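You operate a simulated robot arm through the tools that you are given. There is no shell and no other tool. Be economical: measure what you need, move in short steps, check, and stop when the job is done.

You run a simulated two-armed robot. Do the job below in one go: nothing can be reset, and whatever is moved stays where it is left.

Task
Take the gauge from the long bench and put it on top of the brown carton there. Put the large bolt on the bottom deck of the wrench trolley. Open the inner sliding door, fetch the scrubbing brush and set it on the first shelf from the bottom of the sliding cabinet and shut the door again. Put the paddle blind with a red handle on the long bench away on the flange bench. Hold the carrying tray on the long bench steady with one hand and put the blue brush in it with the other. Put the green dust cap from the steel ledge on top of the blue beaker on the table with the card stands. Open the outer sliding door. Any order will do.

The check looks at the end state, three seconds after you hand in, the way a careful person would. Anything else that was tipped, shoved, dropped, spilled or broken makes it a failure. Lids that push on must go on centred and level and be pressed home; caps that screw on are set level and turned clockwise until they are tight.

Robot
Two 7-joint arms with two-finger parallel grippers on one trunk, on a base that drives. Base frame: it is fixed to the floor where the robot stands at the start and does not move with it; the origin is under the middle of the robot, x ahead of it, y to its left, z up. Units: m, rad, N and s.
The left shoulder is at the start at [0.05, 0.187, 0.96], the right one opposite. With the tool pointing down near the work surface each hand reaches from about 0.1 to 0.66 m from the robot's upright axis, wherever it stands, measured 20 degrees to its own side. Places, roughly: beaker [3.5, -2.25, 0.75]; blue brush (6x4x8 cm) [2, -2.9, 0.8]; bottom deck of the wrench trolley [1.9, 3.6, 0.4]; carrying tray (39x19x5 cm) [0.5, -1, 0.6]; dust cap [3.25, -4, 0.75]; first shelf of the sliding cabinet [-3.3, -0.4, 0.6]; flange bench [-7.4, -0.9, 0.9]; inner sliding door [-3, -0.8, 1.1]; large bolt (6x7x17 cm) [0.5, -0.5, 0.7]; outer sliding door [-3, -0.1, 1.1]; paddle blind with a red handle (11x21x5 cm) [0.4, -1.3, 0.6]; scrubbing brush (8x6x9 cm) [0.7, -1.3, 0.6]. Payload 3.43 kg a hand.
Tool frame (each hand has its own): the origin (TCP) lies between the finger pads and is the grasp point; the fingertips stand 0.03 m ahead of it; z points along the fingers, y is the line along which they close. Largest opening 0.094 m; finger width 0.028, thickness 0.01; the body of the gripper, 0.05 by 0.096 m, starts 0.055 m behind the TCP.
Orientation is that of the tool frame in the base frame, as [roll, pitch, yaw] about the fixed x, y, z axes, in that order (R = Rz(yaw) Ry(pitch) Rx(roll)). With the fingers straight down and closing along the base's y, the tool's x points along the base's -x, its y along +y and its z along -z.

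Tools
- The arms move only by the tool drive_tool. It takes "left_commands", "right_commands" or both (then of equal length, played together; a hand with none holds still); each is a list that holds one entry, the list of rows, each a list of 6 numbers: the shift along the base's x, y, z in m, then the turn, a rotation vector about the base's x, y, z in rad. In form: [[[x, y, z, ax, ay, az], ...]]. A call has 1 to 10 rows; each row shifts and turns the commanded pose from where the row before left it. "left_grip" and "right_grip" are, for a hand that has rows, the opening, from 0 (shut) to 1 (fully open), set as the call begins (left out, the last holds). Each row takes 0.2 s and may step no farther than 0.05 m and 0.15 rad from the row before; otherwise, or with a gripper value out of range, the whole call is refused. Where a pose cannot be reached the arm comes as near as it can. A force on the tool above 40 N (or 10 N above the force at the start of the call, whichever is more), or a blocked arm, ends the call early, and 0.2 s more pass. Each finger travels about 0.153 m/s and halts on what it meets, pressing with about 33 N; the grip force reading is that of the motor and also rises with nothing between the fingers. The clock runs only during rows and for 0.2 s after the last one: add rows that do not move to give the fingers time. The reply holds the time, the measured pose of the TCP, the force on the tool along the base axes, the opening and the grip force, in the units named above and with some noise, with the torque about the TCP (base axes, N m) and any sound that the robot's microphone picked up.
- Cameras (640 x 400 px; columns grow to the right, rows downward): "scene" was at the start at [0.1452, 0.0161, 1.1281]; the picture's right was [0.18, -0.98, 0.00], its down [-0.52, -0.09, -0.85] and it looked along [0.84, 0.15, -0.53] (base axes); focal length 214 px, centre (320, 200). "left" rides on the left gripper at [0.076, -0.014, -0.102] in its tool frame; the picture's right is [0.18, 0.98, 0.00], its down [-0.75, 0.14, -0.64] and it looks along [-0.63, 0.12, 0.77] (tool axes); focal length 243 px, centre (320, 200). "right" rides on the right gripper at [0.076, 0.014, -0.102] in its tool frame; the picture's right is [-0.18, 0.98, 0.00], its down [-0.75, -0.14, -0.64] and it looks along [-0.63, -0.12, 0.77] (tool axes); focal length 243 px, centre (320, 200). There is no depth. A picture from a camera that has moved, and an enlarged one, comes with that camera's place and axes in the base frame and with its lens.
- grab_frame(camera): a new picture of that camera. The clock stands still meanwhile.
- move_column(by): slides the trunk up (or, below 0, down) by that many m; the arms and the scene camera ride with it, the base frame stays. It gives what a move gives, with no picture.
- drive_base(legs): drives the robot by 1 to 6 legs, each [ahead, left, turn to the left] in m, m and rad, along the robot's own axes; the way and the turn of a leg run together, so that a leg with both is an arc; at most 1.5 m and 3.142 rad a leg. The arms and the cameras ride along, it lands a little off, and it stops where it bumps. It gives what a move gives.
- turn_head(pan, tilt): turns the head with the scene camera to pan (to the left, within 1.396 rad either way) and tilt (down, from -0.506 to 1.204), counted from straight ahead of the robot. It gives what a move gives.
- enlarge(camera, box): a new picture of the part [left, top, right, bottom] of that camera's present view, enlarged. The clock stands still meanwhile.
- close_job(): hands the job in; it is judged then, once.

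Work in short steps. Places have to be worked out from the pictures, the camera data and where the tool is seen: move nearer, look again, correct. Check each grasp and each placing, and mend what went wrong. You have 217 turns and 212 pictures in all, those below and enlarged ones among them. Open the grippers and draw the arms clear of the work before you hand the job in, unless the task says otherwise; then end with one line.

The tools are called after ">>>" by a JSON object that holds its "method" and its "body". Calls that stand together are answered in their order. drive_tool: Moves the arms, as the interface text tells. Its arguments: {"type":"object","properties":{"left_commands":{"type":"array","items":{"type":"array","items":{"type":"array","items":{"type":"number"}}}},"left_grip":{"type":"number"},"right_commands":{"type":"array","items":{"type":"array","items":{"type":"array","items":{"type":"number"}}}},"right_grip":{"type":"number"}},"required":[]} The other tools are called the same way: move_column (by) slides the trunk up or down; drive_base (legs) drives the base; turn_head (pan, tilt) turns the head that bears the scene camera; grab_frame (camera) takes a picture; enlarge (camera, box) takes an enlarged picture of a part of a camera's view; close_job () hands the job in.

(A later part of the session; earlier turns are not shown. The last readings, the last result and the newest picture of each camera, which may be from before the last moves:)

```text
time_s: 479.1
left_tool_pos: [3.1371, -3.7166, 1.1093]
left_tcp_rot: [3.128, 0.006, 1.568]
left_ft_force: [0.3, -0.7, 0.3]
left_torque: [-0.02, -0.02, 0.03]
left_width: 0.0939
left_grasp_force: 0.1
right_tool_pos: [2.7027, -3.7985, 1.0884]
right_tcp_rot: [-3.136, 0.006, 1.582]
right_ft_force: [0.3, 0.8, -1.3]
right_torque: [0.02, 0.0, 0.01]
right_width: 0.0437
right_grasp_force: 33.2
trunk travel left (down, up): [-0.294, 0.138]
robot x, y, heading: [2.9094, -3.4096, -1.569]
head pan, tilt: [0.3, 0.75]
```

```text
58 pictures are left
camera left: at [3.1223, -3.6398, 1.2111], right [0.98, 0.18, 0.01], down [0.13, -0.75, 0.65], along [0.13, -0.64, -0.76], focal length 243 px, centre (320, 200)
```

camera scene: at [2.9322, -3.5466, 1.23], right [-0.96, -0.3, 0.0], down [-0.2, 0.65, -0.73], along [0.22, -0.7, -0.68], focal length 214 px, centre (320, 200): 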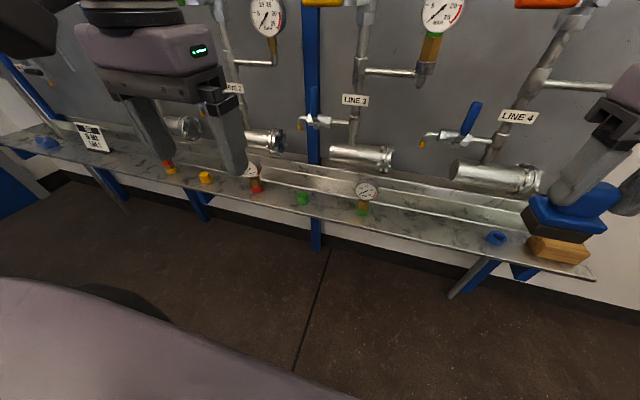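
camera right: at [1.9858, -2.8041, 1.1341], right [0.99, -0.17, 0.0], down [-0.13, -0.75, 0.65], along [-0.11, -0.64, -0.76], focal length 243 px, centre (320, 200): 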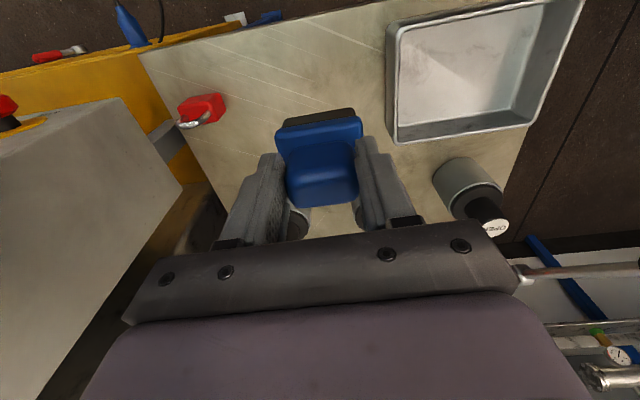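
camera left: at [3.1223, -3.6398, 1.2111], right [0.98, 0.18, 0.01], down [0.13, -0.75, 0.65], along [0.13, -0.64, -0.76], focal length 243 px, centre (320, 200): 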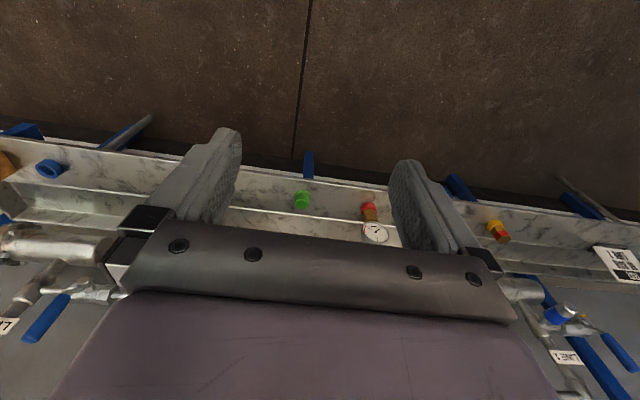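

Triangulated: cap centre ≈ (3.159, -4.057, 0.725), ledge ≈0.705. Valves protrude above, so I come in with the hand tilted 0.5 rad. Moving to just above it.

>>> {"method": "drive_tool", "body": {"left_commands": [[[0.0022, -0.03, -0.025, -0.05, 0, 0], [0.0022, -0.03, -0.025, -0.05, 0, 0], [0.0022, -0.03, -0.025, -0.05, 0, 0], [0.0022, -0.03, -0.025, -0.05, 0, 0], [0.0022, -0.03, -0.025, -0.05, 0, 0], [0.0022, -0.03, -0.025, -0.05, 0, 0], [0.0022, -0.03, -0.025, -0.05, 0, 0], [0.0022, -0.03, -0.025, -0.05, 0, 0], [0.0022, -0.03, -0.025, -0.05, 0, 0], [0.0022, -0.03, -0.025, -0.05, 0, 0]]], "left_grip": 0.8}}

>>> {"method": "grab_frame", "body": {"camera": "left"}}

>>> {"method": "enlarge", "body": {"camera": "scene", "box": [220, 100, 400, 230]}}

```text
time_s: 481.2
left_tool_pos: [3.1688, -4.0027, 0.8697]
left_tcp_rot: [3.126, 0.508, 1.567]
left_ft_force: [-0.5, 0.8, -0.4]
left_torque: [0.03, -0.02, 0.01]
left_width: 0.0751
left_grasp_force: 0.2
left hand out of reach, approached as far as the arm can: row 10
right_tool_pos: [2.7032, -3.7973, 1.0892]
right_tcp_rot: [-3.136, 0.005, 1.581]
right_ft_force: [0.0, 0.6, -1.2]
right_torque: [0.0, 0.0, 0.02]
right_width: 0.0433
right_grasp_force: 33.2
trunk travel left (down, up): [-0.294, 0.138]
robot x, y, heading: [2.91, -3.4084, -1.572]
head pan, tilt: [0.3, 0.75]
```

```text
57 pictures are left
camera left: at [3.1534, -3.8863, 0.9218], right [0.98, 0.16, -0.08], down [0.13, -0.35, 0.93], along [0.13, -0.92, -0.36], focal length 243 px, centre (320, 200)
```

left: 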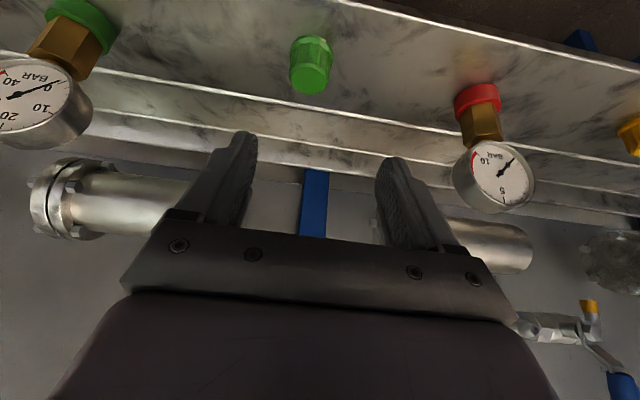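

```text
3.08 times, centred on (310, 165) of scene
camera zoom: at [2.9323, -3.5463, 1.23], right [-0.96, -0.3, 0.0], down [-0.2, 0.65, -0.73], along [0.22, -0.7, -0.68], focal length 660 px, centre (351, 308)
```

zoom: 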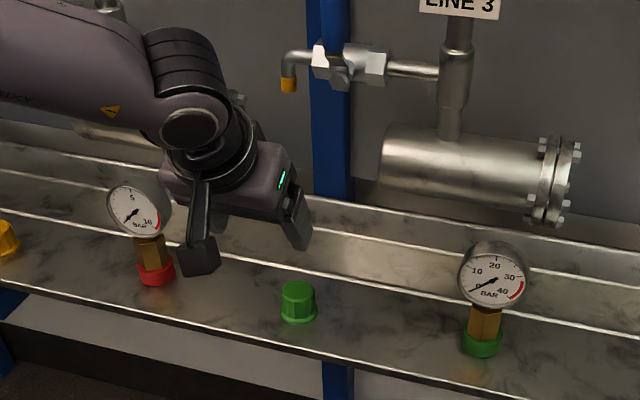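

Refined cap centre (3.157, -4.049, ~0.73). To ease the reach I lower the trunk 5 cm and move the base 4 cm ahead, still staying above the cap.

>>> {"method": "move_column", "body": {"by": -0.05}}

>>> {"method": "drive_base", "body": {"legs": [[0.04, 0, 0]]}}

>>> {"method": "grab_frame", "body": {"camera": "left"}}

```text
time_s: 482.2
left_tool_pos: [3.1682, -4.0026, 0.8203]
left_tcp_rot: [3.126, 0.506, 1.567]
left_ft_force: [0.1, 0.3, -0.6]
left_torque: [-0.02, 0.0, 0.02]
left_width: 0.0754
left_grasp_force: 0.1
right_tool_pos: [2.7024, -3.7981, 1.0385]
right_tcp_rot: [-3.137, 0.006, 1.583]
right_ft_force: [-0.2, -1.0, -1.0]
right_torque: [0.01, 0.01, 0.0]
right_width: 0.0435
right_grasp_force: 33.0
trunk travel left (down, up): [-0.244, 0.188]
robot x, y, heading: [2.9074, -3.4124, -1.574]
head pan, tilt: [0.3, 0.75]
```

```text
time_s: 483.1
left_tool_pos: [3.1679, -4.0418, 0.8201]
left_tcp_rot: [3.127, 0.505, 1.567]
left_ft_force: [1.3, -0.4, -0.4]
left_torque: [0.0, 0.0, -0.03]
left_width: 0.0753
left_grasp_force: 0.0
right_tool_pos: [2.7007, -3.8368, 1.0393]
right_tcp_rot: [-3.136, 0.003, 1.581]
right_ft_force: [0.0, -0.2, -1.6]
right_torque: [0.01, -0.01, -0.02]
right_width: 0.0431
right_grasp_force: 33.0
trunk travel left (down, up): [-0.244, 0.188]
robot x, y, heading: [2.9109, -3.4476, -1.568]
head pan, tilt: [0.3, 0.75]
```

```text
55 pictures are left
camera left: at [3.153, -3.9255, 0.8719], right [0.98, 0.16, -0.08], down [0.13, -0.35, 0.93], along [0.13, -0.92, -0.36], focal length 243 px, centre (320, 200)
```

left: 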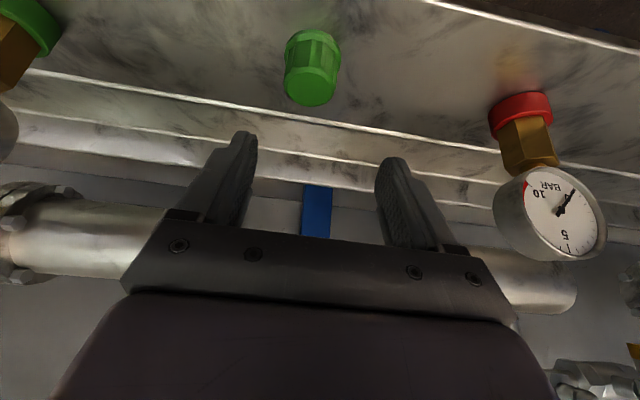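

Consistent: cap axis at (3.156, -4.048). I descend to it and grip.

>>> {"method": "drive_tool", "body": {"left_commands": [[[-0.006, -0.004, -0.03, 0, 0, 0], [-0.005, -0.003, -0.03, 0, 0, 0], [0, 0, -0.012, 0, 0, 0], [0, 0, -0.005, 0, 0, 0], [0, 0, 0, 0, 0, 0]]], "left_grip": 0.8}}

>>> {"method": "grab_frame", "body": {"camera": "left"}}

```text
time_s: 484.2
left_tool_pos: [3.1815, -4.0148, 0.772]
left_tcp_rot: [3.124, 0.507, 1.565]
left_ft_force: [0.3, 1.3, 1.4]
left_torque: [0.0, 0.0, -0.03]
left_width: 0.0749
left_grasp_force: 0.1
left hand out of reach, approached as far as the arm can: row 1, 2, 3, 4
right_tool_pos: [2.7011, -3.8367, 1.0388]
right_tcp_rot: [-3.136, 0.004, 1.581]
right_ft_force: [0.1, 0.0, -0.6]
right_torque: [-0.02, -0.05, 0.01]
right_width: 0.0434
right_grasp_force: 33.4
trunk travel left (down, up): [-0.244, 0.188]
robot x, y, heading: [2.9115, -3.446, -1.57]
head pan, tilt: [0.3, 0.75]
```

```text
54 pictures are left
camera left: at [3.1668, -3.8985, 0.825], right [0.98, 0.16, -0.08], down [0.13, -0.35, 0.93], along [0.13, -0.92, -0.36], focal length 243 px, centre (320, 200)
```

left: 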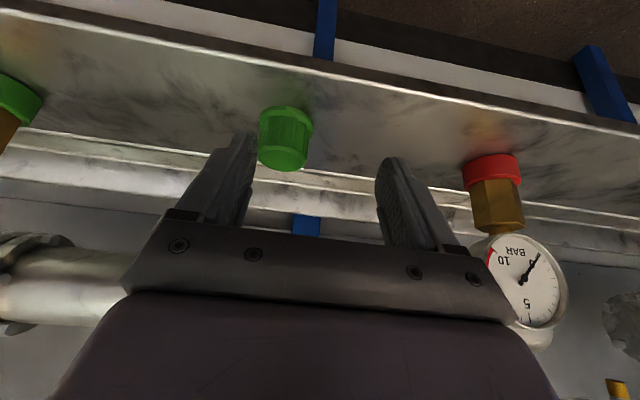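

The arm is at its limit. I lift the hand, pull both hands back 0.12 m, and bring the base 0.12 m closer.

>>> {"method": "drive_tool", "body": {"left_commands": [[[0, 0, 0.04, 0, 0, 0], [0, 0.03, 0.03, 0, 0, 0], [0, 0.045, 0, 0, 0, 0], [0, 0.045, 0, 0, 0, 0]]], "right_commands": [[[0, 0.03, 0, 0, 0, 0], [0, 0.03, 0, 0, 0, 0], [0, 0.03, 0, 0, 0, 0], [0, 0.03, 0, 0, 0, 0]]], "left_grip": 0.8, "right_grip": 0}}

>>> {"method": "drive_base", "body": {"legs": [[0.12, 0, 0]]}}

>>> {"method": "grab_frame", "body": {"camera": "left"}}

```text
time_s: 485.2
left_tool_pos: [3.1795, -3.8897, 0.8457]
left_tcp_rot: [3.127, 0.505, 1.566]
left_ft_force: [-1.0, 0.1, 0.0]
left_torque: [0.0, 0.0, 0.0]
left_width: 0.0754
left_grasp_force: 0.1
right_tool_pos: [2.7019, -3.7173, 1.0401]
right_tcp_rot: [-3.136, 0.006, 1.58]
right_ft_force: [0.0, -0.9, -1.7]
right_torque: [0.02, 0.04, -0.01]
right_width: 0.0434
right_grasp_force: 32.8
trunk travel left (down, up): [-0.244, 0.188]
robot x, y, heading: [2.9093, -3.4485, -1.566]
head pan, tilt: [0.3, 0.75]
```

```text
time_s: 486.5
left_tool_pos: [3.1776, -4.0131, 0.8465]
left_tcp_rot: [3.126, 0.504, 1.564]
left_ft_force: [0.1, -0.1, 0.3]
left_torque: [0.0, 0.0, 0.01]
left_width: 0.0751
left_grasp_force: 0.0
right_tool_pos: [2.7016, -3.8411, 1.0393]
right_tcp_rot: [-3.137, 0.005, 1.581]
right_ft_force: [0.1, 0.7, -2.7]
right_torque: [-0.01, 0.01, 0.03]
right_width: 0.0432
right_grasp_force: 32.7
trunk travel left (down, up): [-0.244, 0.188]
robot x, y, heading: [2.9091, -3.5699, -1.576]
head pan, tilt: [0.3, 0.75]
```

```text
53 pictures are left
camera left: at [3.1634, -3.8962, 0.898], right [0.98, 0.16, -0.08], down [0.13, -0.35, 0.93], along [0.13, -0.92, -0.36], focal length 243 px, centre (320, 200)
```

left: 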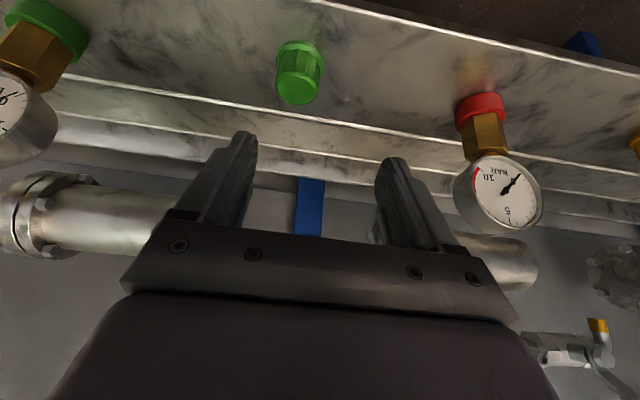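

Cap at (3.158, -4.049). I descend again.

>>> {"method": "drive_tool", "body": {"left_commands": [[[-0.01, -0.018, -0.02, 0, 0, 0], [-0.0105, -0.018, -0.02, 0, 0, 0], [0, 0, -0.03, 0, 0, 0], [0, 0, -0.025, 0, 0, 0], [0, 0, -0.008, 0, 0, 0], [0, 0, 0, 0, 0, 0]]], "left_grip": 0.8}}

>>> {"method": "grab_frame", "body": {"camera": "left"}}

```text
time_s: 487.9
left_tool_pos: [3.1584, -4.0481, 0.7452]
left_tcp_rot: [3.125, 0.505, 1.566]
left_ft_force: [-0.5, 0.9, -0.3]
left_torque: [0.03, -0.01, -0.01]
left_width: 0.0752
left_grasp_force: 0.1
right_tool_pos: [2.7019, -3.841, 1.0404]
right_tcp_rot: [-3.138, 0.006, 1.581]
right_ft_force: [0.7, 0.1, -1.2]
right_torque: [-0.03, -0.02, 0.0]
right_width: 0.0433
right_grasp_force: 33.2
trunk travel left (down, up): [-0.244, 0.188]
robot x, y, heading: [2.908, -3.5704, -1.573]
head pan, tilt: [0.3, 0.75]
```

```text
52 pictures are left
camera left: at [3.1428, -3.9319, 0.7969], right [0.98, 0.16, -0.08], down [0.13, -0.35, 0.93], along [0.13, -0.92, -0.36], focal length 243 px, centre (320, 200)
```

left: 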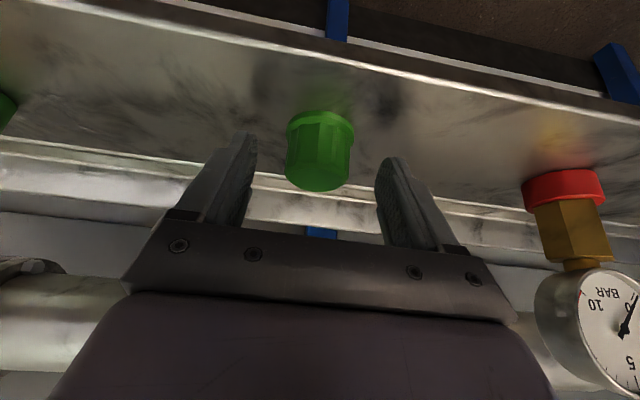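

Cap sits between the fingers. I close and lift slightly.

>>> {"method": "drive_tool", "body": {"left_commands": [[[0, 0, 0, 0, 0, 0], [0, 0, 0, 0, 0, 0], [0, 0, 0, 0, 0, 0]]], "left_grip": 0}}

>>> {"method": "drive_tool", "body": {"left_commands": [[[0, 0.005, 0.03, 0, 0, 0], [0, 0.02, 0.04, 0, 0, 0], [0, 0.03, 0.035, 0, 0, 0], [0, 0.03, 0.035, 0, 0, 0], [0, 0.03, 0.035, 0, 0, 0]]], "left_grip": 0}}

>>> {"method": "grab_frame", "body": {"camera": "left"}}

```text
time_s: 488.7
left_tool_pos: [3.1583, -4.0482, 0.7459]
left_tcp_rot: [3.126, 0.504, 1.565]
left_ft_force: [0.1, -0.3, -0.4]
left_torque: [-0.01, 0.05, 0.0]
left_width: 0.0375
left_grasp_force: 32.6
right_tool_pos: [2.7016, -3.8407, 1.0402]
right_tcp_rot: [-3.137, 0.006, 1.581]
right_ft_force: [-0.3, 0.3, 0.2]
right_torque: [0.03, -0.01, -0.01]
right_width: 0.0432
right_grasp_force: 33.0
trunk travel left (down, up): [-0.244, 0.188]
robot x, y, heading: [2.9052, -3.5681, -1.568]
head pan, tilt: [0.3, 0.75]
```

```text
time_s: 489.9
left_tool_pos: [3.1551, -3.9338, 0.9186]
left_tcp_rot: [3.124, 0.505, 1.565]
left_ft_force: [-0.6, -0.4, -0.4]
left_torque: [0.03, -0.01, 0.01]
left_width: 0.0375
left_grasp_force: 32.8
right_tool_pos: [2.7022, -3.8401, 1.0398]
right_tcp_rot: [-3.138, 0.007, 1.582]
right_ft_force: [-0.5, 0.1, -1.1]
right_torque: [0.02, -0.01, 0.0]
right_width: 0.0432
right_grasp_force: 32.3
trunk travel left (down, up): [-0.244, 0.188]
robot x, y, heading: [2.9096, -3.5668, -1.571]
head pan, tilt: [0.3, 0.75]
```

```text
51 pictures are left
camera left: at [3.1403, -3.8177, 0.9708], right [0.98, 0.16, -0.08], down [0.13, -0.35, 0.93], along [0.12, -0.92, -0.37], focal length 243 px, centre (320, 200)
```

left: 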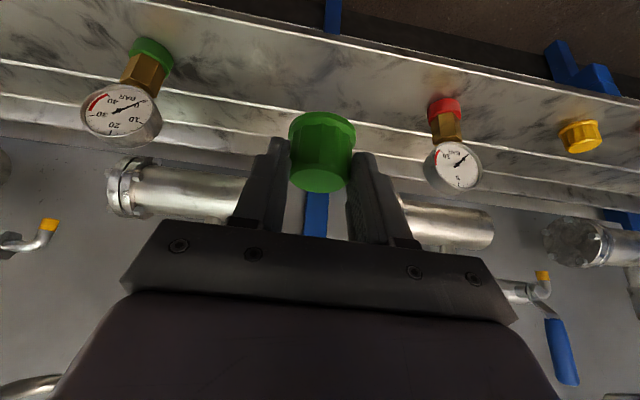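

Cap held level. I raise the trunk a bit, back away north-west, and turn east to face the beaker table.

>>> {"method": "move_column", "body": {"by": 0.12}}

>>> {"method": "drive_base", "body": {"legs": [[-0.6, 0, 0], [-0.4, -0.45, 0], [0, 0, 1.571]]}}

>>> {"method": "turn_head", "body": {"pan": 0.1, "tilt": 0.5}}

>>> {"method": "grab_frame", "body": {"camera": "scene"}}

```text
time_s: 491.4
left_tool_pos: [3.1535, -3.9353, 1.0381]
left_tcp_rot: [3.126, 0.506, 1.566]
left_ft_force: [-0.1, -0.1, -0.4]
left_torque: [0.0, -0.02, 0.01]
left_width: 0.0375
left_grasp_force: 33.0
right_tool_pos: [2.7021, -3.8412, 1.1595]
right_tcp_rot: [-3.135, 0.006, 1.582]
right_ft_force: [0.1, 0.6, 0.3]
right_torque: [-0.01, 0.01, 0.0]
right_width: 0.0435
right_grasp_force: 32.5
trunk travel left (down, up): [-0.364, 0.068]
robot x, y, heading: [2.9094, -3.5703, -1.573]
head pan, tilt: [0.3, 0.75]
```

```text
time_s: 501.7
left_tool_pos: [2.8475, -2.3109, 1.0381]
left_tcp_rot: [3.125, 0.504, 3.12]
left_ft_force: [-0.1, -0.3, -0.9]
left_torque: [0.01, 0.03, 0.01]
left_width: 0.0373
left_grasp_force: 32.9
right_tool_pos: [2.7461, -2.7636, 1.1602]
right_tcp_rot: [-3.136, 0.007, 3.134]
right_ft_force: [0.1, -0.2, -0.7]
right_torque: [-0.01, 0.04, -0.01]
right_width: 0.0434
right_grasp_force: 33.3
trunk travel left (down, up): [-0.364, 0.068]
robot x, y, heading: [2.481, -2.5532, -0.02]
head pan, tilt: [0.3, 0.75]
```

```text
time_s: 502.4
left_tool_pos: [2.8481, -2.3112, 1.0383]
left_tcp_rot: [3.126, 0.505, 3.12]
left_ft_force: [-0.4, 0.9, 0.4]
left_torque: [-0.04, 0.01, -0.03]
left_width: 0.0371
left_grasp_force: 33.0
right_tool_pos: [2.7462, -2.7621, 1.16]
right_tcp_rot: [-3.136, 0.004, 3.135]
right_ft_force: [0.1, 0.9, -0.3]
right_torque: [0.03, 0.01, 0.03]
right_width: 0.0432
right_grasp_force: 33.3
trunk travel left (down, up): [-0.364, 0.068]
robot x, y, heading: [2.4824, -2.5502, -0.019]
head pan, tilt: [0.099, 0.499]
```

```text
50 pictures are left
camera scene: at [2.6268, -2.5446, 1.3218], right [0.08, -1.0, 0.0], down [-0.48, -0.04, -0.88], along [0.87, 0.07, -0.48], focal length 214 px, centre (320, 200)
```

scene: 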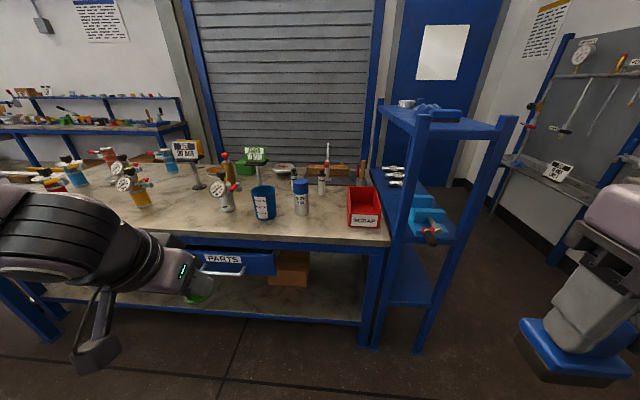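

>>> {"method": "enlarge", "body": {"camera": "scene", "box": [180, 140, 400, 290]}}

```text
2.67 times, centred on (290, 215) of scene
camera zoom: at [2.6268, -2.5446, 1.3218], right [0.08, -1.0, 0.0], down [-0.48, -0.04, -0.88], along [0.87, 0.07, -0.48], focal length 572 px, centre (400, 160)
```

zoom: 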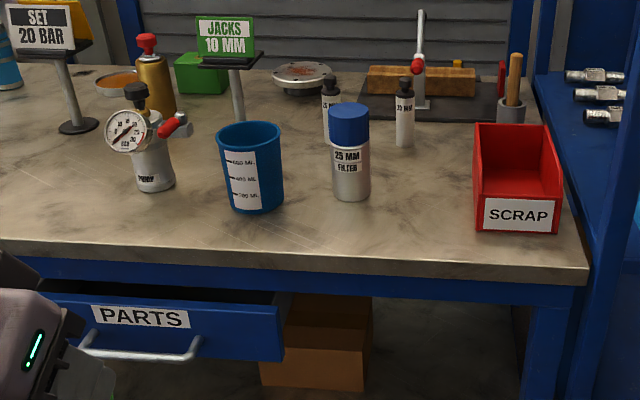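

The blue beaker with mL marks is at about (3.42, -2.25). I need to see its top: open or closed.

>>> {"method": "enlarge", "body": {"camera": "scene", "box": [245, 175, 325, 225]}}

```text
8.00 times, centred on (285, 200) of scene
camera zoom: at [2.6268, -2.5446, 1.3218], right [0.08, -1.0, 0.0], down [-0.48, -0.04, -0.88], along [0.87, 0.07, -0.48], focal length 1716 px, centre (600, 200)
```

zoom: 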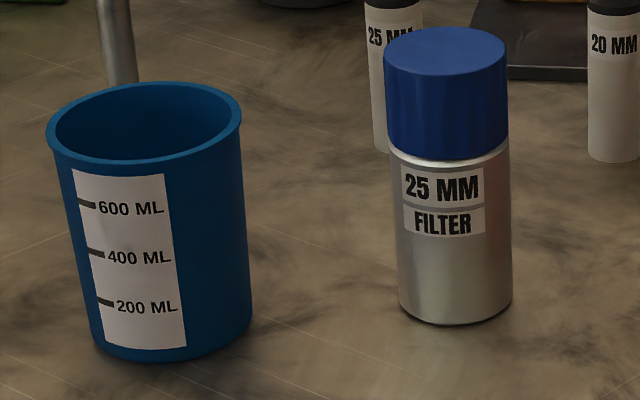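

The beaker is an open 600 mL cup, wider than the cap. I check the table's left part for any other blue beaker.

>>> {"method": "enlarge", "body": {"camera": "scene", "box": [0, 130, 250, 220]}}

```text
2.56 times, centred on (125, 175) of scene
camera zoom: at [2.6268, -2.5446, 1.3218], right [0.08, -1.0, 0.0], down [-0.48, -0.04, -0.88], along [0.87, 0.07, -0.48], focal length 549 px, centre (819, 264)
```

zoom: 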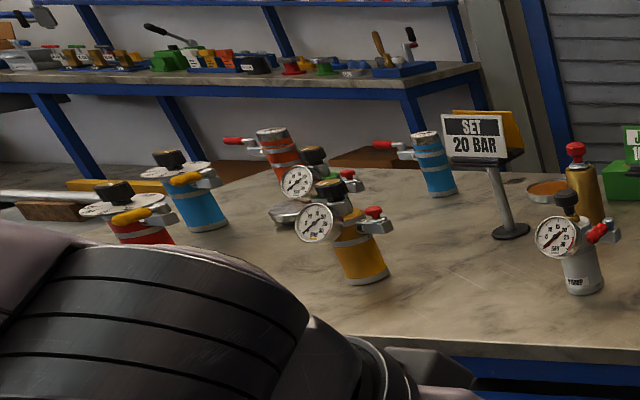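

Only this beaker. I'll lower the cap centred over it and feel for contact. Mind the open PARTS drawer (front x≈3.2): I drive ahead 0.33 m and look from the left wrist.

>>> {"method": "drive_base", "body": {"legs": [[0.33, 0.03, 0.02]]}}

>>> {"method": "turn_head", "body": {"pan": 0.35, "tilt": 0.7}}

>>> {"method": "grab_frame", "body": {"camera": "scene"}}

>>> {"method": "grab_frame", "body": {"camera": "left"}}

```text
time_s: 504.6
left_tool_pos: [3.1712, -2.276, 1.0383]
left_tcp_rot: [3.126, 0.505, 3.141]
left_ft_force: [-0.5, 0.4, -0.4]
left_torque: [-0.01, 0.04, -0.03]
left_width: 0.0373
left_grasp_force: 33.5
right_tool_pos: [3.0785, -2.7291, 1.1596]
right_tcp_rot: [-3.137, 0.006, -3.127]
right_ft_force: [-0.2, 0.4, -1.1]
right_torque: [0.0, 0.03, 0.0]
right_width: 0.043
right_grasp_force: 33.0
trunk travel left (down, up): [-0.364, 0.068]
robot x, y, heading: [2.8107, -2.5284, 0.003]
head pan, tilt: [0.099, 0.499]
```

```text
time_s: 505.4
left_tool_pos: [3.1709, -2.2765, 1.0394]
left_tcp_rot: [3.126, 0.503, 3.141]
left_ft_force: [-0.9, -0.6, 0.7]
left_torque: [-0.03, 0.0, -0.03]
left_width: 0.0373
left_grasp_force: 32.7
right_tool_pos: [3.0775, -2.729, 1.1595]
right_tcp_rot: [-3.136, 0.005, -3.128]
right_ft_force: [0.6, 0.0, -0.4]
right_torque: [-0.01, 0.04, 0.02]
right_width: 0.0432
right_grasp_force: 32.8
trunk travel left (down, up): [-0.364, 0.068]
robot x, y, heading: [2.8072, -2.5221, 0.01]
head pan, tilt: [0.351, 0.7]
```

```text
46 pictures are left
camera scene: at [2.9436, -2.4937, 1.3042], right [0.35, -0.94, 0.0], down [-0.6, -0.22, -0.77], along [0.72, 0.26, -0.64], focal length 214 px, centre (320, 200)
```

scene: 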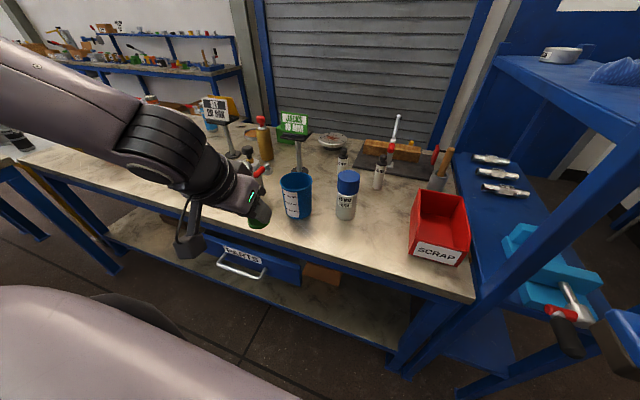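

```text
45 pictures are left
camera left: at [3.0547, -2.2908, 1.0906], right [-0.17, 0.98, -0.08], down [0.35, 0.13, 0.93], along [0.92, 0.13, -0.36], focal length 243 px, centre (320, 200)
```

left: 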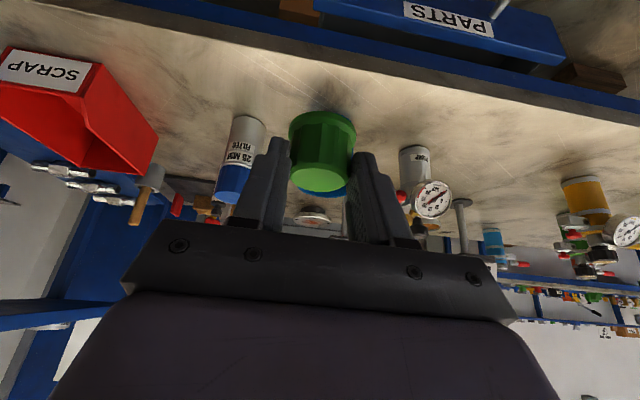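

Two views agree: beaker axis (3.463, -2.221), rim z≈0.90. I move the base 8 cm closer and 6 cm left, then extend the cap above the beaker.

>>> {"method": "drive_base", "body": {"legs": [[0.08, 0.06, 0]]}}

>>> {"method": "drive_tool", "body": {"left_commands": [[[0.035, 0, -0.003, 0, 0, 0], [0.035, 0, -0.003, 0, 0, 0], [0.035, 0, -0.003, 0, 0, 0], [0.035, 0, -0.003, 0, 0, 0], [0.035, 0, -0.003, 0, 0, 0], [0.035, 0, -0.003, 0, 0, 0], [0, 0, 0, 0, 0, 0]]], "left_grip": 0}}

>>> {"method": "grab_frame", "body": {"camera": "left"}}

>>> {"method": "enlarge", "body": {"camera": "scene", "box": [200, 110, 400, 250]}}

```text
time_s: 506.5
left_tool_pos: [3.2478, -2.2131, 1.0383]
left_tcp_rot: [3.128, 0.504, -3.138]
left_ft_force: [-0.3, 0.0, 0.2]
left_torque: [0.01, 0.04, 0.03]
left_width: 0.0371
left_grasp_force: 32.3
right_tool_pos: [3.1573, -2.6676, 1.1599]
right_tcp_rot: [-3.136, 0.005, -3.124]
right_ft_force: [-0.1, 0.0, -1.0]
right_torque: [-0.03, 0.01, -0.02]
right_width: 0.0431
right_grasp_force: 32.8
trunk travel left (down, up): [-0.364, 0.068]
robot x, y, heading: [2.8849, -2.4613, 0.003]
head pan, tilt: [0.351, 0.7]
```

```text
time_s: 508.1
left_tool_pos: [3.4572, -2.2135, 1.0216]
left_tcp_rot: [3.127, 0.506, -3.138]
left_ft_force: [0.4, 0.5, -0.2]
left_torque: [0.0, -0.03, 0.01]
left_width: 0.0374
left_grasp_force: 33.1
right_tool_pos: [3.156, -2.6683, 1.16]
right_tcp_rot: [-3.137, 0.006, -3.124]
right_ft_force: [0.3, 0.9, -0.6]
right_torque: [0.01, -0.01, 0.01]
right_width: 0.0431
right_grasp_force: 33.4
trunk travel left (down, up): [-0.364, 0.068]
robot x, y, heading: [2.8815, -2.4649, 0.007]
head pan, tilt: [0.351, 0.7]
```

```text
44 pictures are left
camera left: at [3.3407, -2.2288, 1.0745], right [-0.17, 0.98, -0.08], down [0.35, 0.13, 0.93], along [0.92, 0.13, -0.36], focal length 243 px, centre (320, 200)
```

left: 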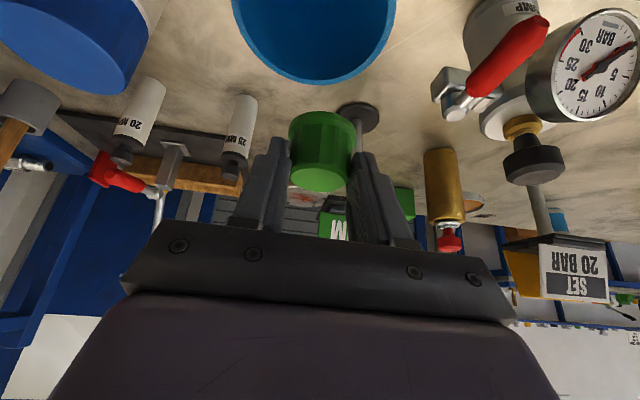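

```text
2.86 times, centred on (300, 180) of scene
camera zoom: at [3.0204, -2.4322, 1.3042], right [0.35, -0.94, 0.0], down [-0.6, -0.23, -0.77], along [0.72, 0.27, -0.64], focal length 613 px, centre (377, 257)
```

zoom: 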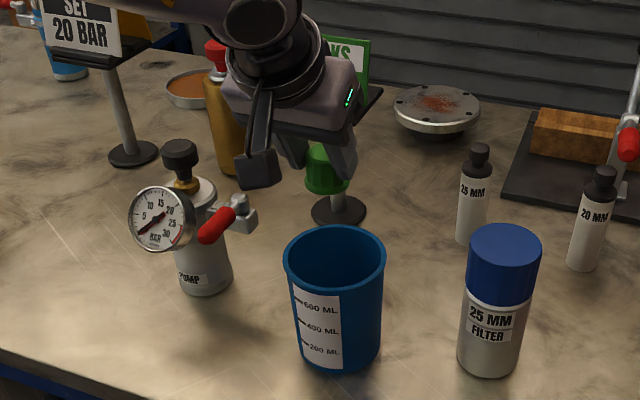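

Beaker axis refined to (3.451, -2.221). I centre and lower toward the rim, watching for contact.

>>> {"method": "drive_tool", "body": {"left_commands": [[[-0.006, -0.0075, -0.02, 0, 0, 0], [0, 0, -0.03, 0, 0, 0], [0, 0, -0.02, 0, 0, 0], [0, 0, -0.006, 0, 0, 0], [0, 0, -0.004, 0, 0, 0], [0, 0, 0, 0, 0, 0]]], "left_grip": 0}}

>>> {"method": "drive_tool", "body": {"left_commands": [[[0, 0, -0.004, 0, 0, 0], [0, 0, -0.004, 0, 0, 0], [0, 0, -0.004, 0, 0, 0], [0, 0, -0.004, 0, 0, 0], [0, 0, 0, 0, 0, 0]]], "left_grip": 0}}

>>> {"method": "enlarge", "body": {"camera": "scene", "box": [240, 150, 360, 240]}}

>>> {"method": "grab_frame", "body": {"camera": "left"}}

```text
time_s: 509.5
left_tool_pos: [3.4505, -2.221, 0.9431]
left_tcp_rot: [3.127, 0.51, -3.138]
left_ft_force: [3.5, 1.9, 19.0]
left_torque: [-0.34, -0.27, 0.11]
left_width: 0.0365
left_grasp_force: 32.7
right_tool_pos: [3.1548, -2.668, 1.1592]
right_tcp_rot: [-3.138, 0.007, -3.121]
right_ft_force: [-1.2, 0.0, -0.5]
right_torque: [-0.02, 0.01, -0.04]
right_width: 0.043
right_grasp_force: 33.1
trunk travel left (down, up): [-0.364, 0.068]
robot x, y, heading: [2.8861, -2.4614, 0.005]
head pan, tilt: [0.351, 0.7]
```

```text
time_s: 510.1
left_tool_pos: [3.4545, -2.2225, 0.9433]
left_tcp_rot: [3.133, 0.526, -3.136]
left_ft_force: [0.7, -0.3, 13.0]
left_torque: [-0.14, -0.11, -0.02]
left_width: 0.0359
left_grasp_force: 33.1
right_tool_pos: [3.156, -2.668, 1.1603]
right_tcp_rot: [-3.137, 0.006, -3.123]
right_ft_force: [-0.5, 0.4, -1.4]
right_torque: [0.01, 0.02, 0.03]
right_width: 0.0428
right_grasp_force: 32.8
trunk travel left (down, up): [-0.364, 0.068]
robot x, y, heading: [2.8859, -2.4611, 0.01]
head pan, tilt: [0.351, 0.7]
stopped in row 2 (left hand): the force on the tool passed its limit (the readings are from after the stop); the commanded pose is now the measured one
```

```text
4.44 times, centred on (300, 195) of scene
camera zoom: at [3.0202, -2.4324, 1.3039], right [0.35, -0.94, 0.0], down [-0.6, -0.23, -0.77], along [0.72, 0.27, -0.64], focal length 953 px, centre (409, 222)
```

zoom: 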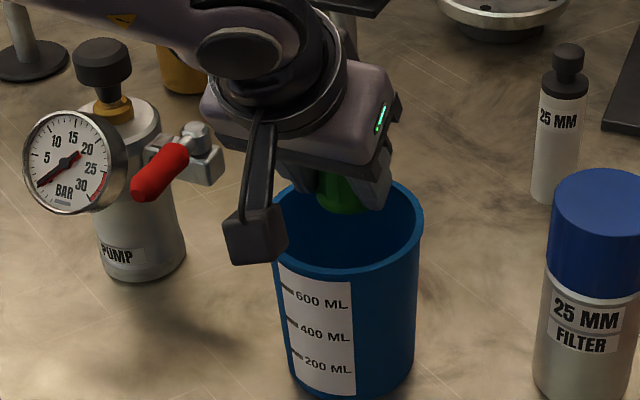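

```text
41 pictures are left
camera left: at [3.3376, -2.2366, 0.9933], right [-0.17, 0.98, -0.08], down [0.33, 0.14, 0.93], along [0.93, 0.13, -0.35], focal length 243 px, centre (320, 200)
```

left: 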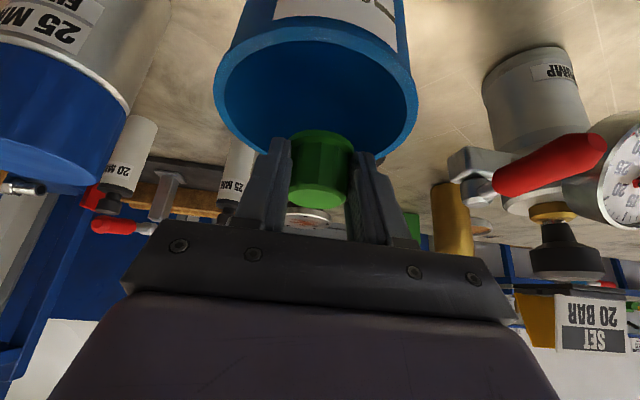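

Contact at cap-bottom height ≈ the rim plane, with contact under the cap's own edge: the beaker's top carries it. I release gently here and look.

>>> {"method": "drive_tool", "body": {"left_commands": [[[0, 0, 0, 0, 0, 0], [0, 0, 0, 0, 0, 0], [0, 0, 0, 0, 0, 0]]], "left_grip": 0.6}}

>>> {"method": "enlarge", "body": {"camera": "scene", "box": [240, 150, 360, 240]}}

>>> {"method": "grab_frame", "body": {"camera": "left"}}

```text
time_s: 510.9
left_tool_pos: [3.4527, -2.2203, 0.9426]
left_tcp_rot: [3.129, 0.524, -3.136]
left_ft_force: [5.5, 5.5, 22.2]
left_torque: [-0.41, -0.23, 0.15]
left_width: 0.054
left_grasp_force: 0.0
right_tool_pos: [3.1549, -2.6685, 1.1608]
right_tcp_rot: [-3.138, 0.007, -3.121]
right_ft_force: [0.8, -0.8, -1.2]
right_torque: [0.01, 0.01, -0.03]
right_width: 0.043
right_grasp_force: 33.3
trunk travel left (down, up): [-0.364, 0.068]
robot x, y, heading: [2.8796, -2.461, 0.011]
head pan, tilt: [0.351, 0.7]
```

```text
4.44 times, centred on (300, 195) of scene
camera zoom: at [3.019, -2.4324, 1.3045], right [0.35, -0.94, 0.0], down [-0.6, -0.23, -0.77], along [0.72, 0.27, -0.64], focal length 953 px, centre (409, 222)
```

zoom: 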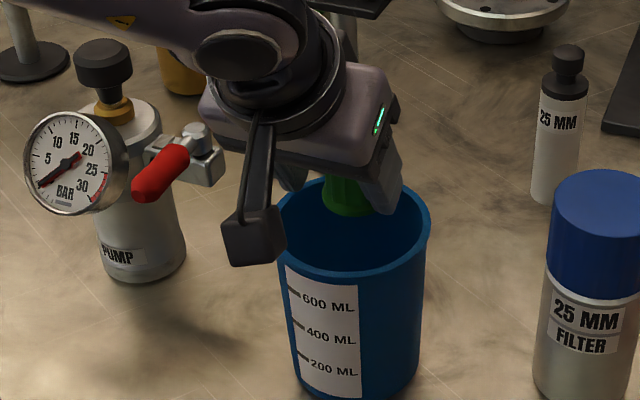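

```text
39 pictures are left
camera left: at [3.3366, -2.2358, 0.9934], right [-0.17, 0.98, -0.08], down [0.33, 0.14, 0.93], along [0.93, 0.13, -0.35], focal length 243 px, centre (320, 200)
```

left: 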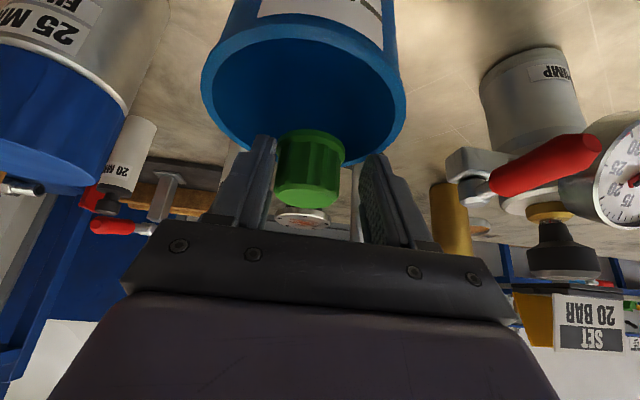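

The fingertips were also pressing on the beaker's top. I lift straight up slowly and look.

>>> {"method": "drive_tool", "body": {"left_commands": [[[0, 0, 0.006, 0, 0, 0], [0, 0, 0.006, 0, 0, 0], [0, 0.004, 0, 0, 0, 0], [0, 0, 0.01, 0, 0, 0], [0, 0, 0, 0, 0, 0]]], "left_grip": 0.75}}

>>> {"method": "enlarge", "body": {"camera": "scene", "box": [240, 150, 360, 240]}}

>>> {"method": "grab_frame", "body": {"camera": "left"}}

```text
time_s: 512.1
left_tool_pos: [3.4523, -2.2161, 0.9609]
left_tcp_rot: [3.129, 0.515, -3.138]
left_ft_force: [0.1, 0.5, 0.7]
left_torque: [-0.01, -0.04, 0.0]
left_width: 0.0708
left_grasp_force: 0.1
right_tool_pos: [3.1561, -2.6671, 1.1593]
right_tcp_rot: [-3.137, 0.005, -3.122]
right_ft_force: [-0.3, 0.2, -0.8]
right_torque: [0.0, 0.01, 0.04]
right_width: 0.0428
right_grasp_force: 32.2
trunk travel left (down, up): [-0.364, 0.068]
robot x, y, heading: [2.8834, -2.4636, 0.006]
head pan, tilt: [0.351, 0.7]
```

```text
4.44 times, centred on (300, 195) of scene
camera zoom: at [3.0206, -2.432, 1.3042], right [0.35, -0.94, 0.0], down [-0.6, -0.23, -0.76], along [0.72, 0.27, -0.64], focal length 953 px, centre (409, 222)
```

zoom: 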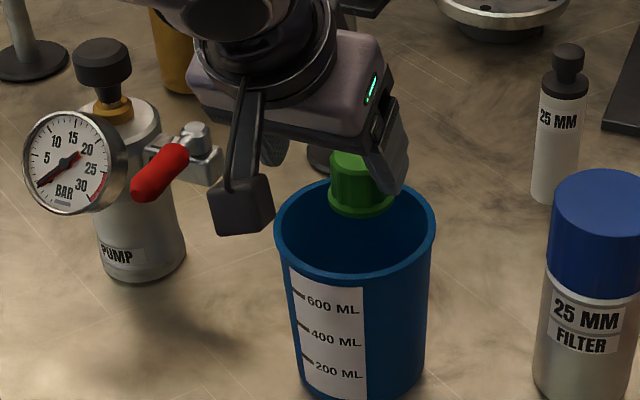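

```text
37 pictures are left
camera left: at [3.336, -2.2321, 1.0122], right [-0.17, 0.98, -0.08], down [0.34, 0.13, 0.93], along [0.93, 0.13, -0.35], focal length 243 px, centre (320, 200)
```

left: 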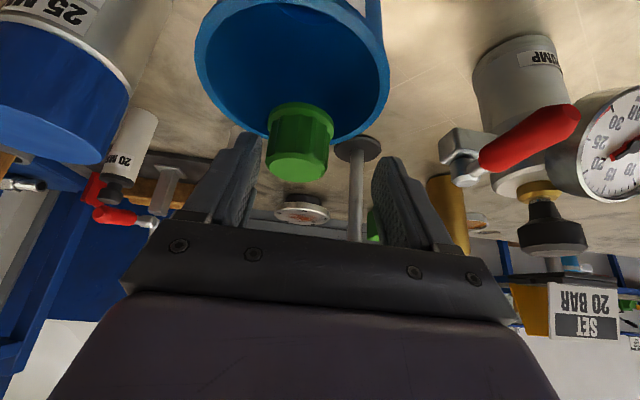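

The cap stands upright on the beaker's top but about 2 cm off toward the far side. I regrip it lightly and draw it to the centre.

>>> {"method": "drive_tool", "body": {"left_commands": [[[0, -0.01, 0, 0, 0, 0], [0, 0, -0.008, 0, 0, 0], [0, 0, -0.004, 0, 0, 0]]], "left_grip": 0.75}}

>>> {"method": "drive_tool", "body": {"left_commands": [[[0, 0, 0, 0, 0, 0], [0, 0, 0, 0, 0, 0], [0, 0, 0, 0, 0, 0], [0, 0, 0.003, 0, 0, 0], [-0.012, -0.002, 0, 0, 0, 0], [-0.011, -0.002, 0, 0, 0, 0], [0, 0, 0, 0, 0, 0]]], "left_grip": 0}}

>>> {"method": "enlarge", "body": {"camera": "scene", "box": [240, 150, 360, 240]}}

```text
time_s: 512.9
left_tool_pos: [3.453, -2.2264, 0.9503]
left_tcp_rot: [3.13, 0.517, -3.136]
left_ft_force: [-0.3, 0.8, 0.9]
left_torque: [0.0, -0.01, 0.0]
left_width: 0.0704
left_grasp_force: 0.1
right_tool_pos: [3.1569, -2.6683, 1.1609]
right_tcp_rot: [-3.137, 0.005, -3.122]
right_ft_force: [0.5, 0.4, -0.8]
right_torque: [-0.01, 0.01, 0.0]
right_width: 0.0432
right_grasp_force: 33.3
trunk travel left (down, up): [-0.364, 0.068]
robot x, y, heading: [2.8845, -2.4629, 0.011]
head pan, tilt: [0.351, 0.7]
```

```text
time_s: 514.5
left_tool_pos: [3.4286, -2.2323, 0.9514]
left_tcp_rot: [3.129, 0.517, -3.138]
left_ft_force: [0.0, -0.4, -0.1]
left_torque: [0.01, 0.01, 0.03]
left_width: 0.0373
left_grasp_force: 32.5
right_tool_pos: [3.1557, -2.6661, 1.1605]
right_tcp_rot: [-3.135, 0.005, -3.121]
right_ft_force: [0.3, 0.2, -1.2]
right_torque: [0.0, 0.02, 0.02]
right_width: 0.043
right_grasp_force: 33.0
trunk travel left (down, up): [-0.364, 0.068]
robot x, y, heading: [2.8827, -2.4624, 0.009]
head pan, tilt: [0.351, 0.7]
```

```text
4.44 times, centred on (300, 195) of scene
camera zoom: at [3.0206, -2.4321, 1.3042], right [0.35, -0.94, 0.0], down [-0.6, -0.23, -0.76], along [0.72, 0.27, -0.64], focal length 953 px, centre (409, 222)
```

zoom: 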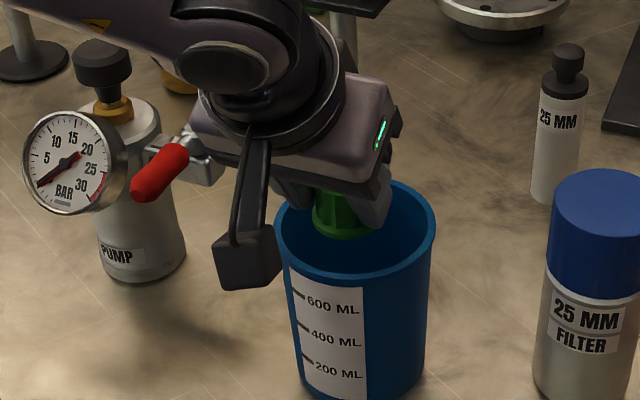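

Now nearly centred (about 1 cm too far north). A last small shift, lower 2 mm, release and lift clear.

>>> {"method": "drive_tool", "body": {"left_commands": [[[0.001, -0.007, 0, 0, 0, 0], [0, 0, -0.0025, 0, 0, 0], [0, 0, 0, 0, 0, 0]]], "left_grip": 0}}

>>> {"method": "drive_tool", "body": {"left_commands": [[[0, 0, 0, 0, 0, 0], [0, 0, 0, 0, 0, 0], [0, 0, 0.015, 0, 0, 0], [-0.01, 0, 0.03, 0, 0, 0], [-0.02, 0, 0.04, 0, 0, 0], [-0.03, 0, 0.035, 0, 0, 0]]], "left_grip": 0.7}}

>>> {"method": "enlarge", "body": {"camera": "scene", "box": [240, 150, 360, 240]}}

```text
time_s: 515.3
left_tool_pos: [3.4304, -2.2366, 0.9505]
left_tcp_rot: [3.13, 0.517, -3.136]
left_ft_force: [-0.3, 0.4, 0.1]
left_torque: [0.01, -0.01, 0.03]
left_width: 0.0372
left_grasp_force: 33.5
right_tool_pos: [3.1562, -2.6673, 1.1602]
right_tcp_rot: [-3.135, 0.006, -3.123]
right_ft_force: [0.2, 0.9, -1.2]
right_torque: [-0.03, 0.02, -0.01]
right_width: 0.0431
right_grasp_force: 33.1
trunk travel left (down, up): [-0.364, 0.068]
robot x, y, heading: [2.8818, -2.4642, 0.008]
head pan, tilt: [0.351, 0.7]
```

```text
time_s: 516.7
left_tool_pos: [3.3681, -2.2373, 1.0704]
left_tcp_rot: [3.132, 0.515, -3.136]
left_ft_force: [0.0, 0.4, -0.1]
left_torque: [-0.02, -0.01, -0.02]
left_width: 0.0656
left_grasp_force: 0.1
right_tool_pos: [3.1549, -2.6672, 1.1594]
right_tcp_rot: [-3.138, 0.005, -3.122]
right_ft_force: [0.7, 0.1, -1.4]
right_torque: [0.01, 0.0, 0.0]
right_width: 0.0429
right_grasp_force: 33.2
trunk travel left (down, up): [-0.364, 0.068]
robot x, y, heading: [2.8827, -2.4631, 0.006]
head pan, tilt: [0.351, 0.7]
```

```text
4.44 times, centred on (300, 195) of scene
camera zoom: at [3.0198, -2.4321, 1.3042], right [0.35, -0.94, 0.0], down [-0.6, -0.23, -0.77], along [0.72, 0.27, -0.64], focal length 953 px, centre (409, 222)
```

zoom: 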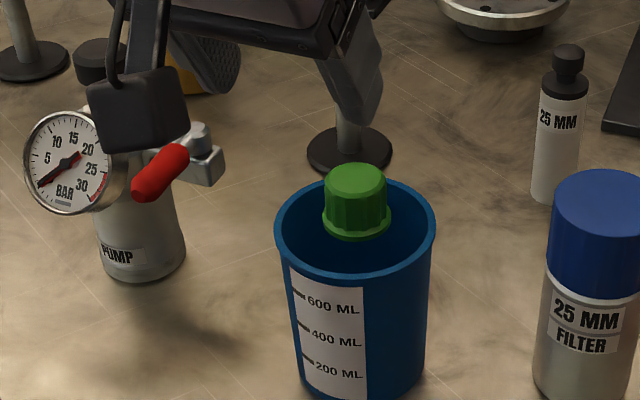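

The cap stands centred and level on the beaker. Now the tray: I back away west and travel at y≈-2.25 between the long bench's end and the yellow pump bench.

>>> {"method": "drive_base", "body": {"legs": [[-0.5, 0, 0], [-0.6, 0.2, 0]]}}

>>> {"method": "turn_head", "body": {"pan": 1.39, "tilt": 0.3}}

>>> {"method": "drive_tool", "body": {"left_commands": [[[-0.01, 0, 0, 0, 0.13, 0], [-0.01, 0, 0, 0, 0.13, 0], [-0.01, 0, 0, 0, 0.13, 0], [-0.01, 0, 0, 0, 0.12, 0], [-0.03, 0, 0, 0, 0, 0]]], "left_grip": 0.7}}

>>> {"method": "grab_frame", "body": {"camera": "scene"}}

```text
time_s: 522.7
left_tool_pos: [2.2727, -2.054, 1.0706]
left_tcp_rot: [3.13, 0.516, -3.133]
left_ft_force: [0.7, -0.4, -0.6]
left_torque: [-0.01, 0.0, -0.02]
left_width: 0.0658
left_grasp_force: 0.0
right_tool_pos: [2.0623, -2.4853, 1.1602]
right_tcp_rot: [-3.138, 0.005, -3.117]
right_ft_force: [0.9, 0.1, -1.1]
right_torque: [-0.01, -0.03, 0.02]
right_width: 0.043
right_grasp_force: 33.4
trunk travel left (down, up): [-0.364, 0.068]
robot x, y, heading: [1.7909, -2.2818, 0.015]
head pan, tilt: [0.351, 0.7]
```

```text
time_s: 524.0
left_tool_pos: [2.2721, -2.0544, 1.071]
left_tcp_rot: [3.129, 0.518, -3.133]
left_ft_force: [0.2, 0.6, -0.6]
left_torque: [0.02, -0.03, -0.02]
left_width: 0.0656
left_grasp_force: 0.0
right_tool_pos: [2.0614, -2.4843, 1.1607]
right_tcp_rot: [-3.138, 0.005, -3.119]
right_ft_force: [0.4, 0.2, -0.6]
right_torque: [0.04, 0.02, -0.01]
right_width: 0.043
right_grasp_force: 33.0
trunk travel left (down, up): [-0.364, 0.068]
robot x, y, heading: [1.7897, -2.2826, 0.014]
head pan, tilt: [1.389, 0.3]
```

```text
time_s: 525.2
left_tool_pos: [2.2045, -2.0532, 1.0711]
left_tcp_rot: [3.123, 0.005, -3.132]
left_ft_force: [0.0, -0.6, -0.1]
left_torque: [0.04, 0.01, 0.02]
left_width: 0.0654
left_grasp_force: 0.0
right_tool_pos: [2.0615, -2.4839, 1.1604]
right_tcp_rot: [-3.135, 0.007, -3.117]
right_ft_force: [-0.4, -0.1, -1.4]
right_torque: [0.0, 0.02, 0.01]
right_width: 0.0431
right_grasp_force: 33.2
trunk travel left (down, up): [-0.364, 0.068]
robot x, y, heading: [1.7888, -2.2813, 0.012]
head pan, tilt: [1.389, 0.3]
```

```text
34 pictures are left
camera scene: at [1.8606, -2.1884, 1.3404], right [0.99, -0.17, 0.0], down [-0.05, -0.29, -0.96], along [0.16, 0.94, -0.3], focal length 214 px, centre (320, 200)
```

scene: 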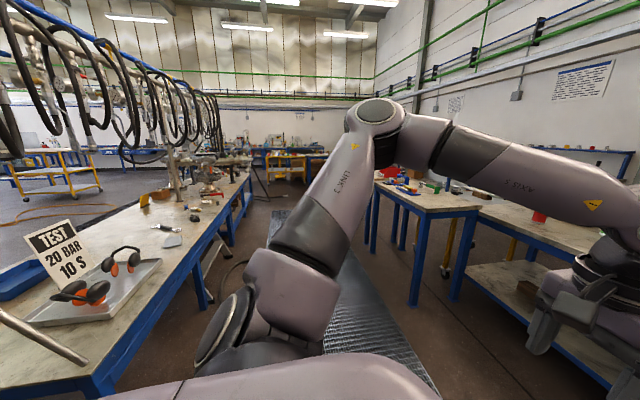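

The bench's back stay foot is at (1.17, -1.53); to keep elbows in I stretch both hands forward before reversing along y≈-2.32.

>>> {"method": "drive_tool", "body": {"left_commands": [[[0.04, -0.01, 0, 0, 0, 0], [0.04, -0.01, 0, 0, 0, 0], [0.04, -0.01, 0, 0, 0, 0], [0.02, -0.01, 0, 0, 0, 0], [0, -0.01, 0, 0, 0, 0]]], "right_commands": [[[0.045, 0.01, 0, 0, 0, 0], [0.045, 0.01, 0, 0, 0, 0], [0.045, 0.01, 0, 0, 0, 0], [0.045, 0.01, 0, 0, 0, 0], [0.045, 0.01, 0, 0, 0, 0]]], "left_grip": 0.7, "right_grip": 0}}

>>> {"method": "drive_base", "body": {"legs": [[-0.5, -0.04, -0.012], [-0.6, 0, 0]]}}

>>> {"method": "grab_frame", "body": {"camera": "scene"}}

```text
time_s: 526.4
left_tool_pos: [2.2882, -2.0691, 1.0704]
left_tcp_rot: [3.124, 0.008, -3.133]
left_ft_force: [0.5, 0.6, -0.1]
left_torque: [0.02, -0.02, 0.01]
left_width: 0.0658
left_grasp_force: 0.0
left hand out of reach, approached as far as the arm can: row 3, 4, 5
right_tool_pos: [2.2894, -2.4378, 1.1626]
right_tcp_rot: [-3.136, 0.005, -3.116]
right_ft_force: [0.6, -0.4, -1.4]
right_torque: [0.01, 0.04, 0.0]
right_width: 0.0432
right_grasp_force: 32.8
trunk travel left (down, up): [-0.364, 0.068]
robot x, y, heading: [1.7881, -2.2792, 0.012]
head pan, tilt: [1.389, 0.3]
```

```text
time_s: 532.4
left_tool_pos: [1.1835, -2.117, 1.0689]
left_tcp_rot: [3.126, 0.009, 3.129]
left_ft_force: [0.1, -0.4, 0.6]
left_torque: [-0.02, -0.01, 0.03]
left_width: 0.0659
left_grasp_force: 0.1
right_tool_pos: [1.1752, -2.4855, 1.1639]
right_tcp_rot: [-3.139, 0.007, -3.14]
right_ft_force: [0.6, 0.6, -0.9]
right_torque: [-0.03, 0.0, -0.01]
right_width: 0.043
right_grasp_force: 32.6
trunk travel left (down, up): [-0.364, 0.068]
robot x, y, heading: [0.6784, -2.3164, -0.009]
head pan, tilt: [1.389, 0.3]
```

```text
33 pictures are left
camera scene: at [0.7536, -2.2261, 1.3403], right [0.98, -0.19, 0.0], down [-0.06, -0.29, -0.96], along [0.18, 0.94, -0.3], focal length 214 px, centre (320, 200)
```

scene: 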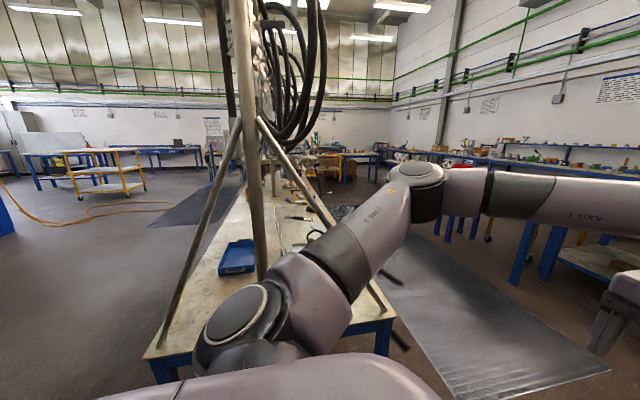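

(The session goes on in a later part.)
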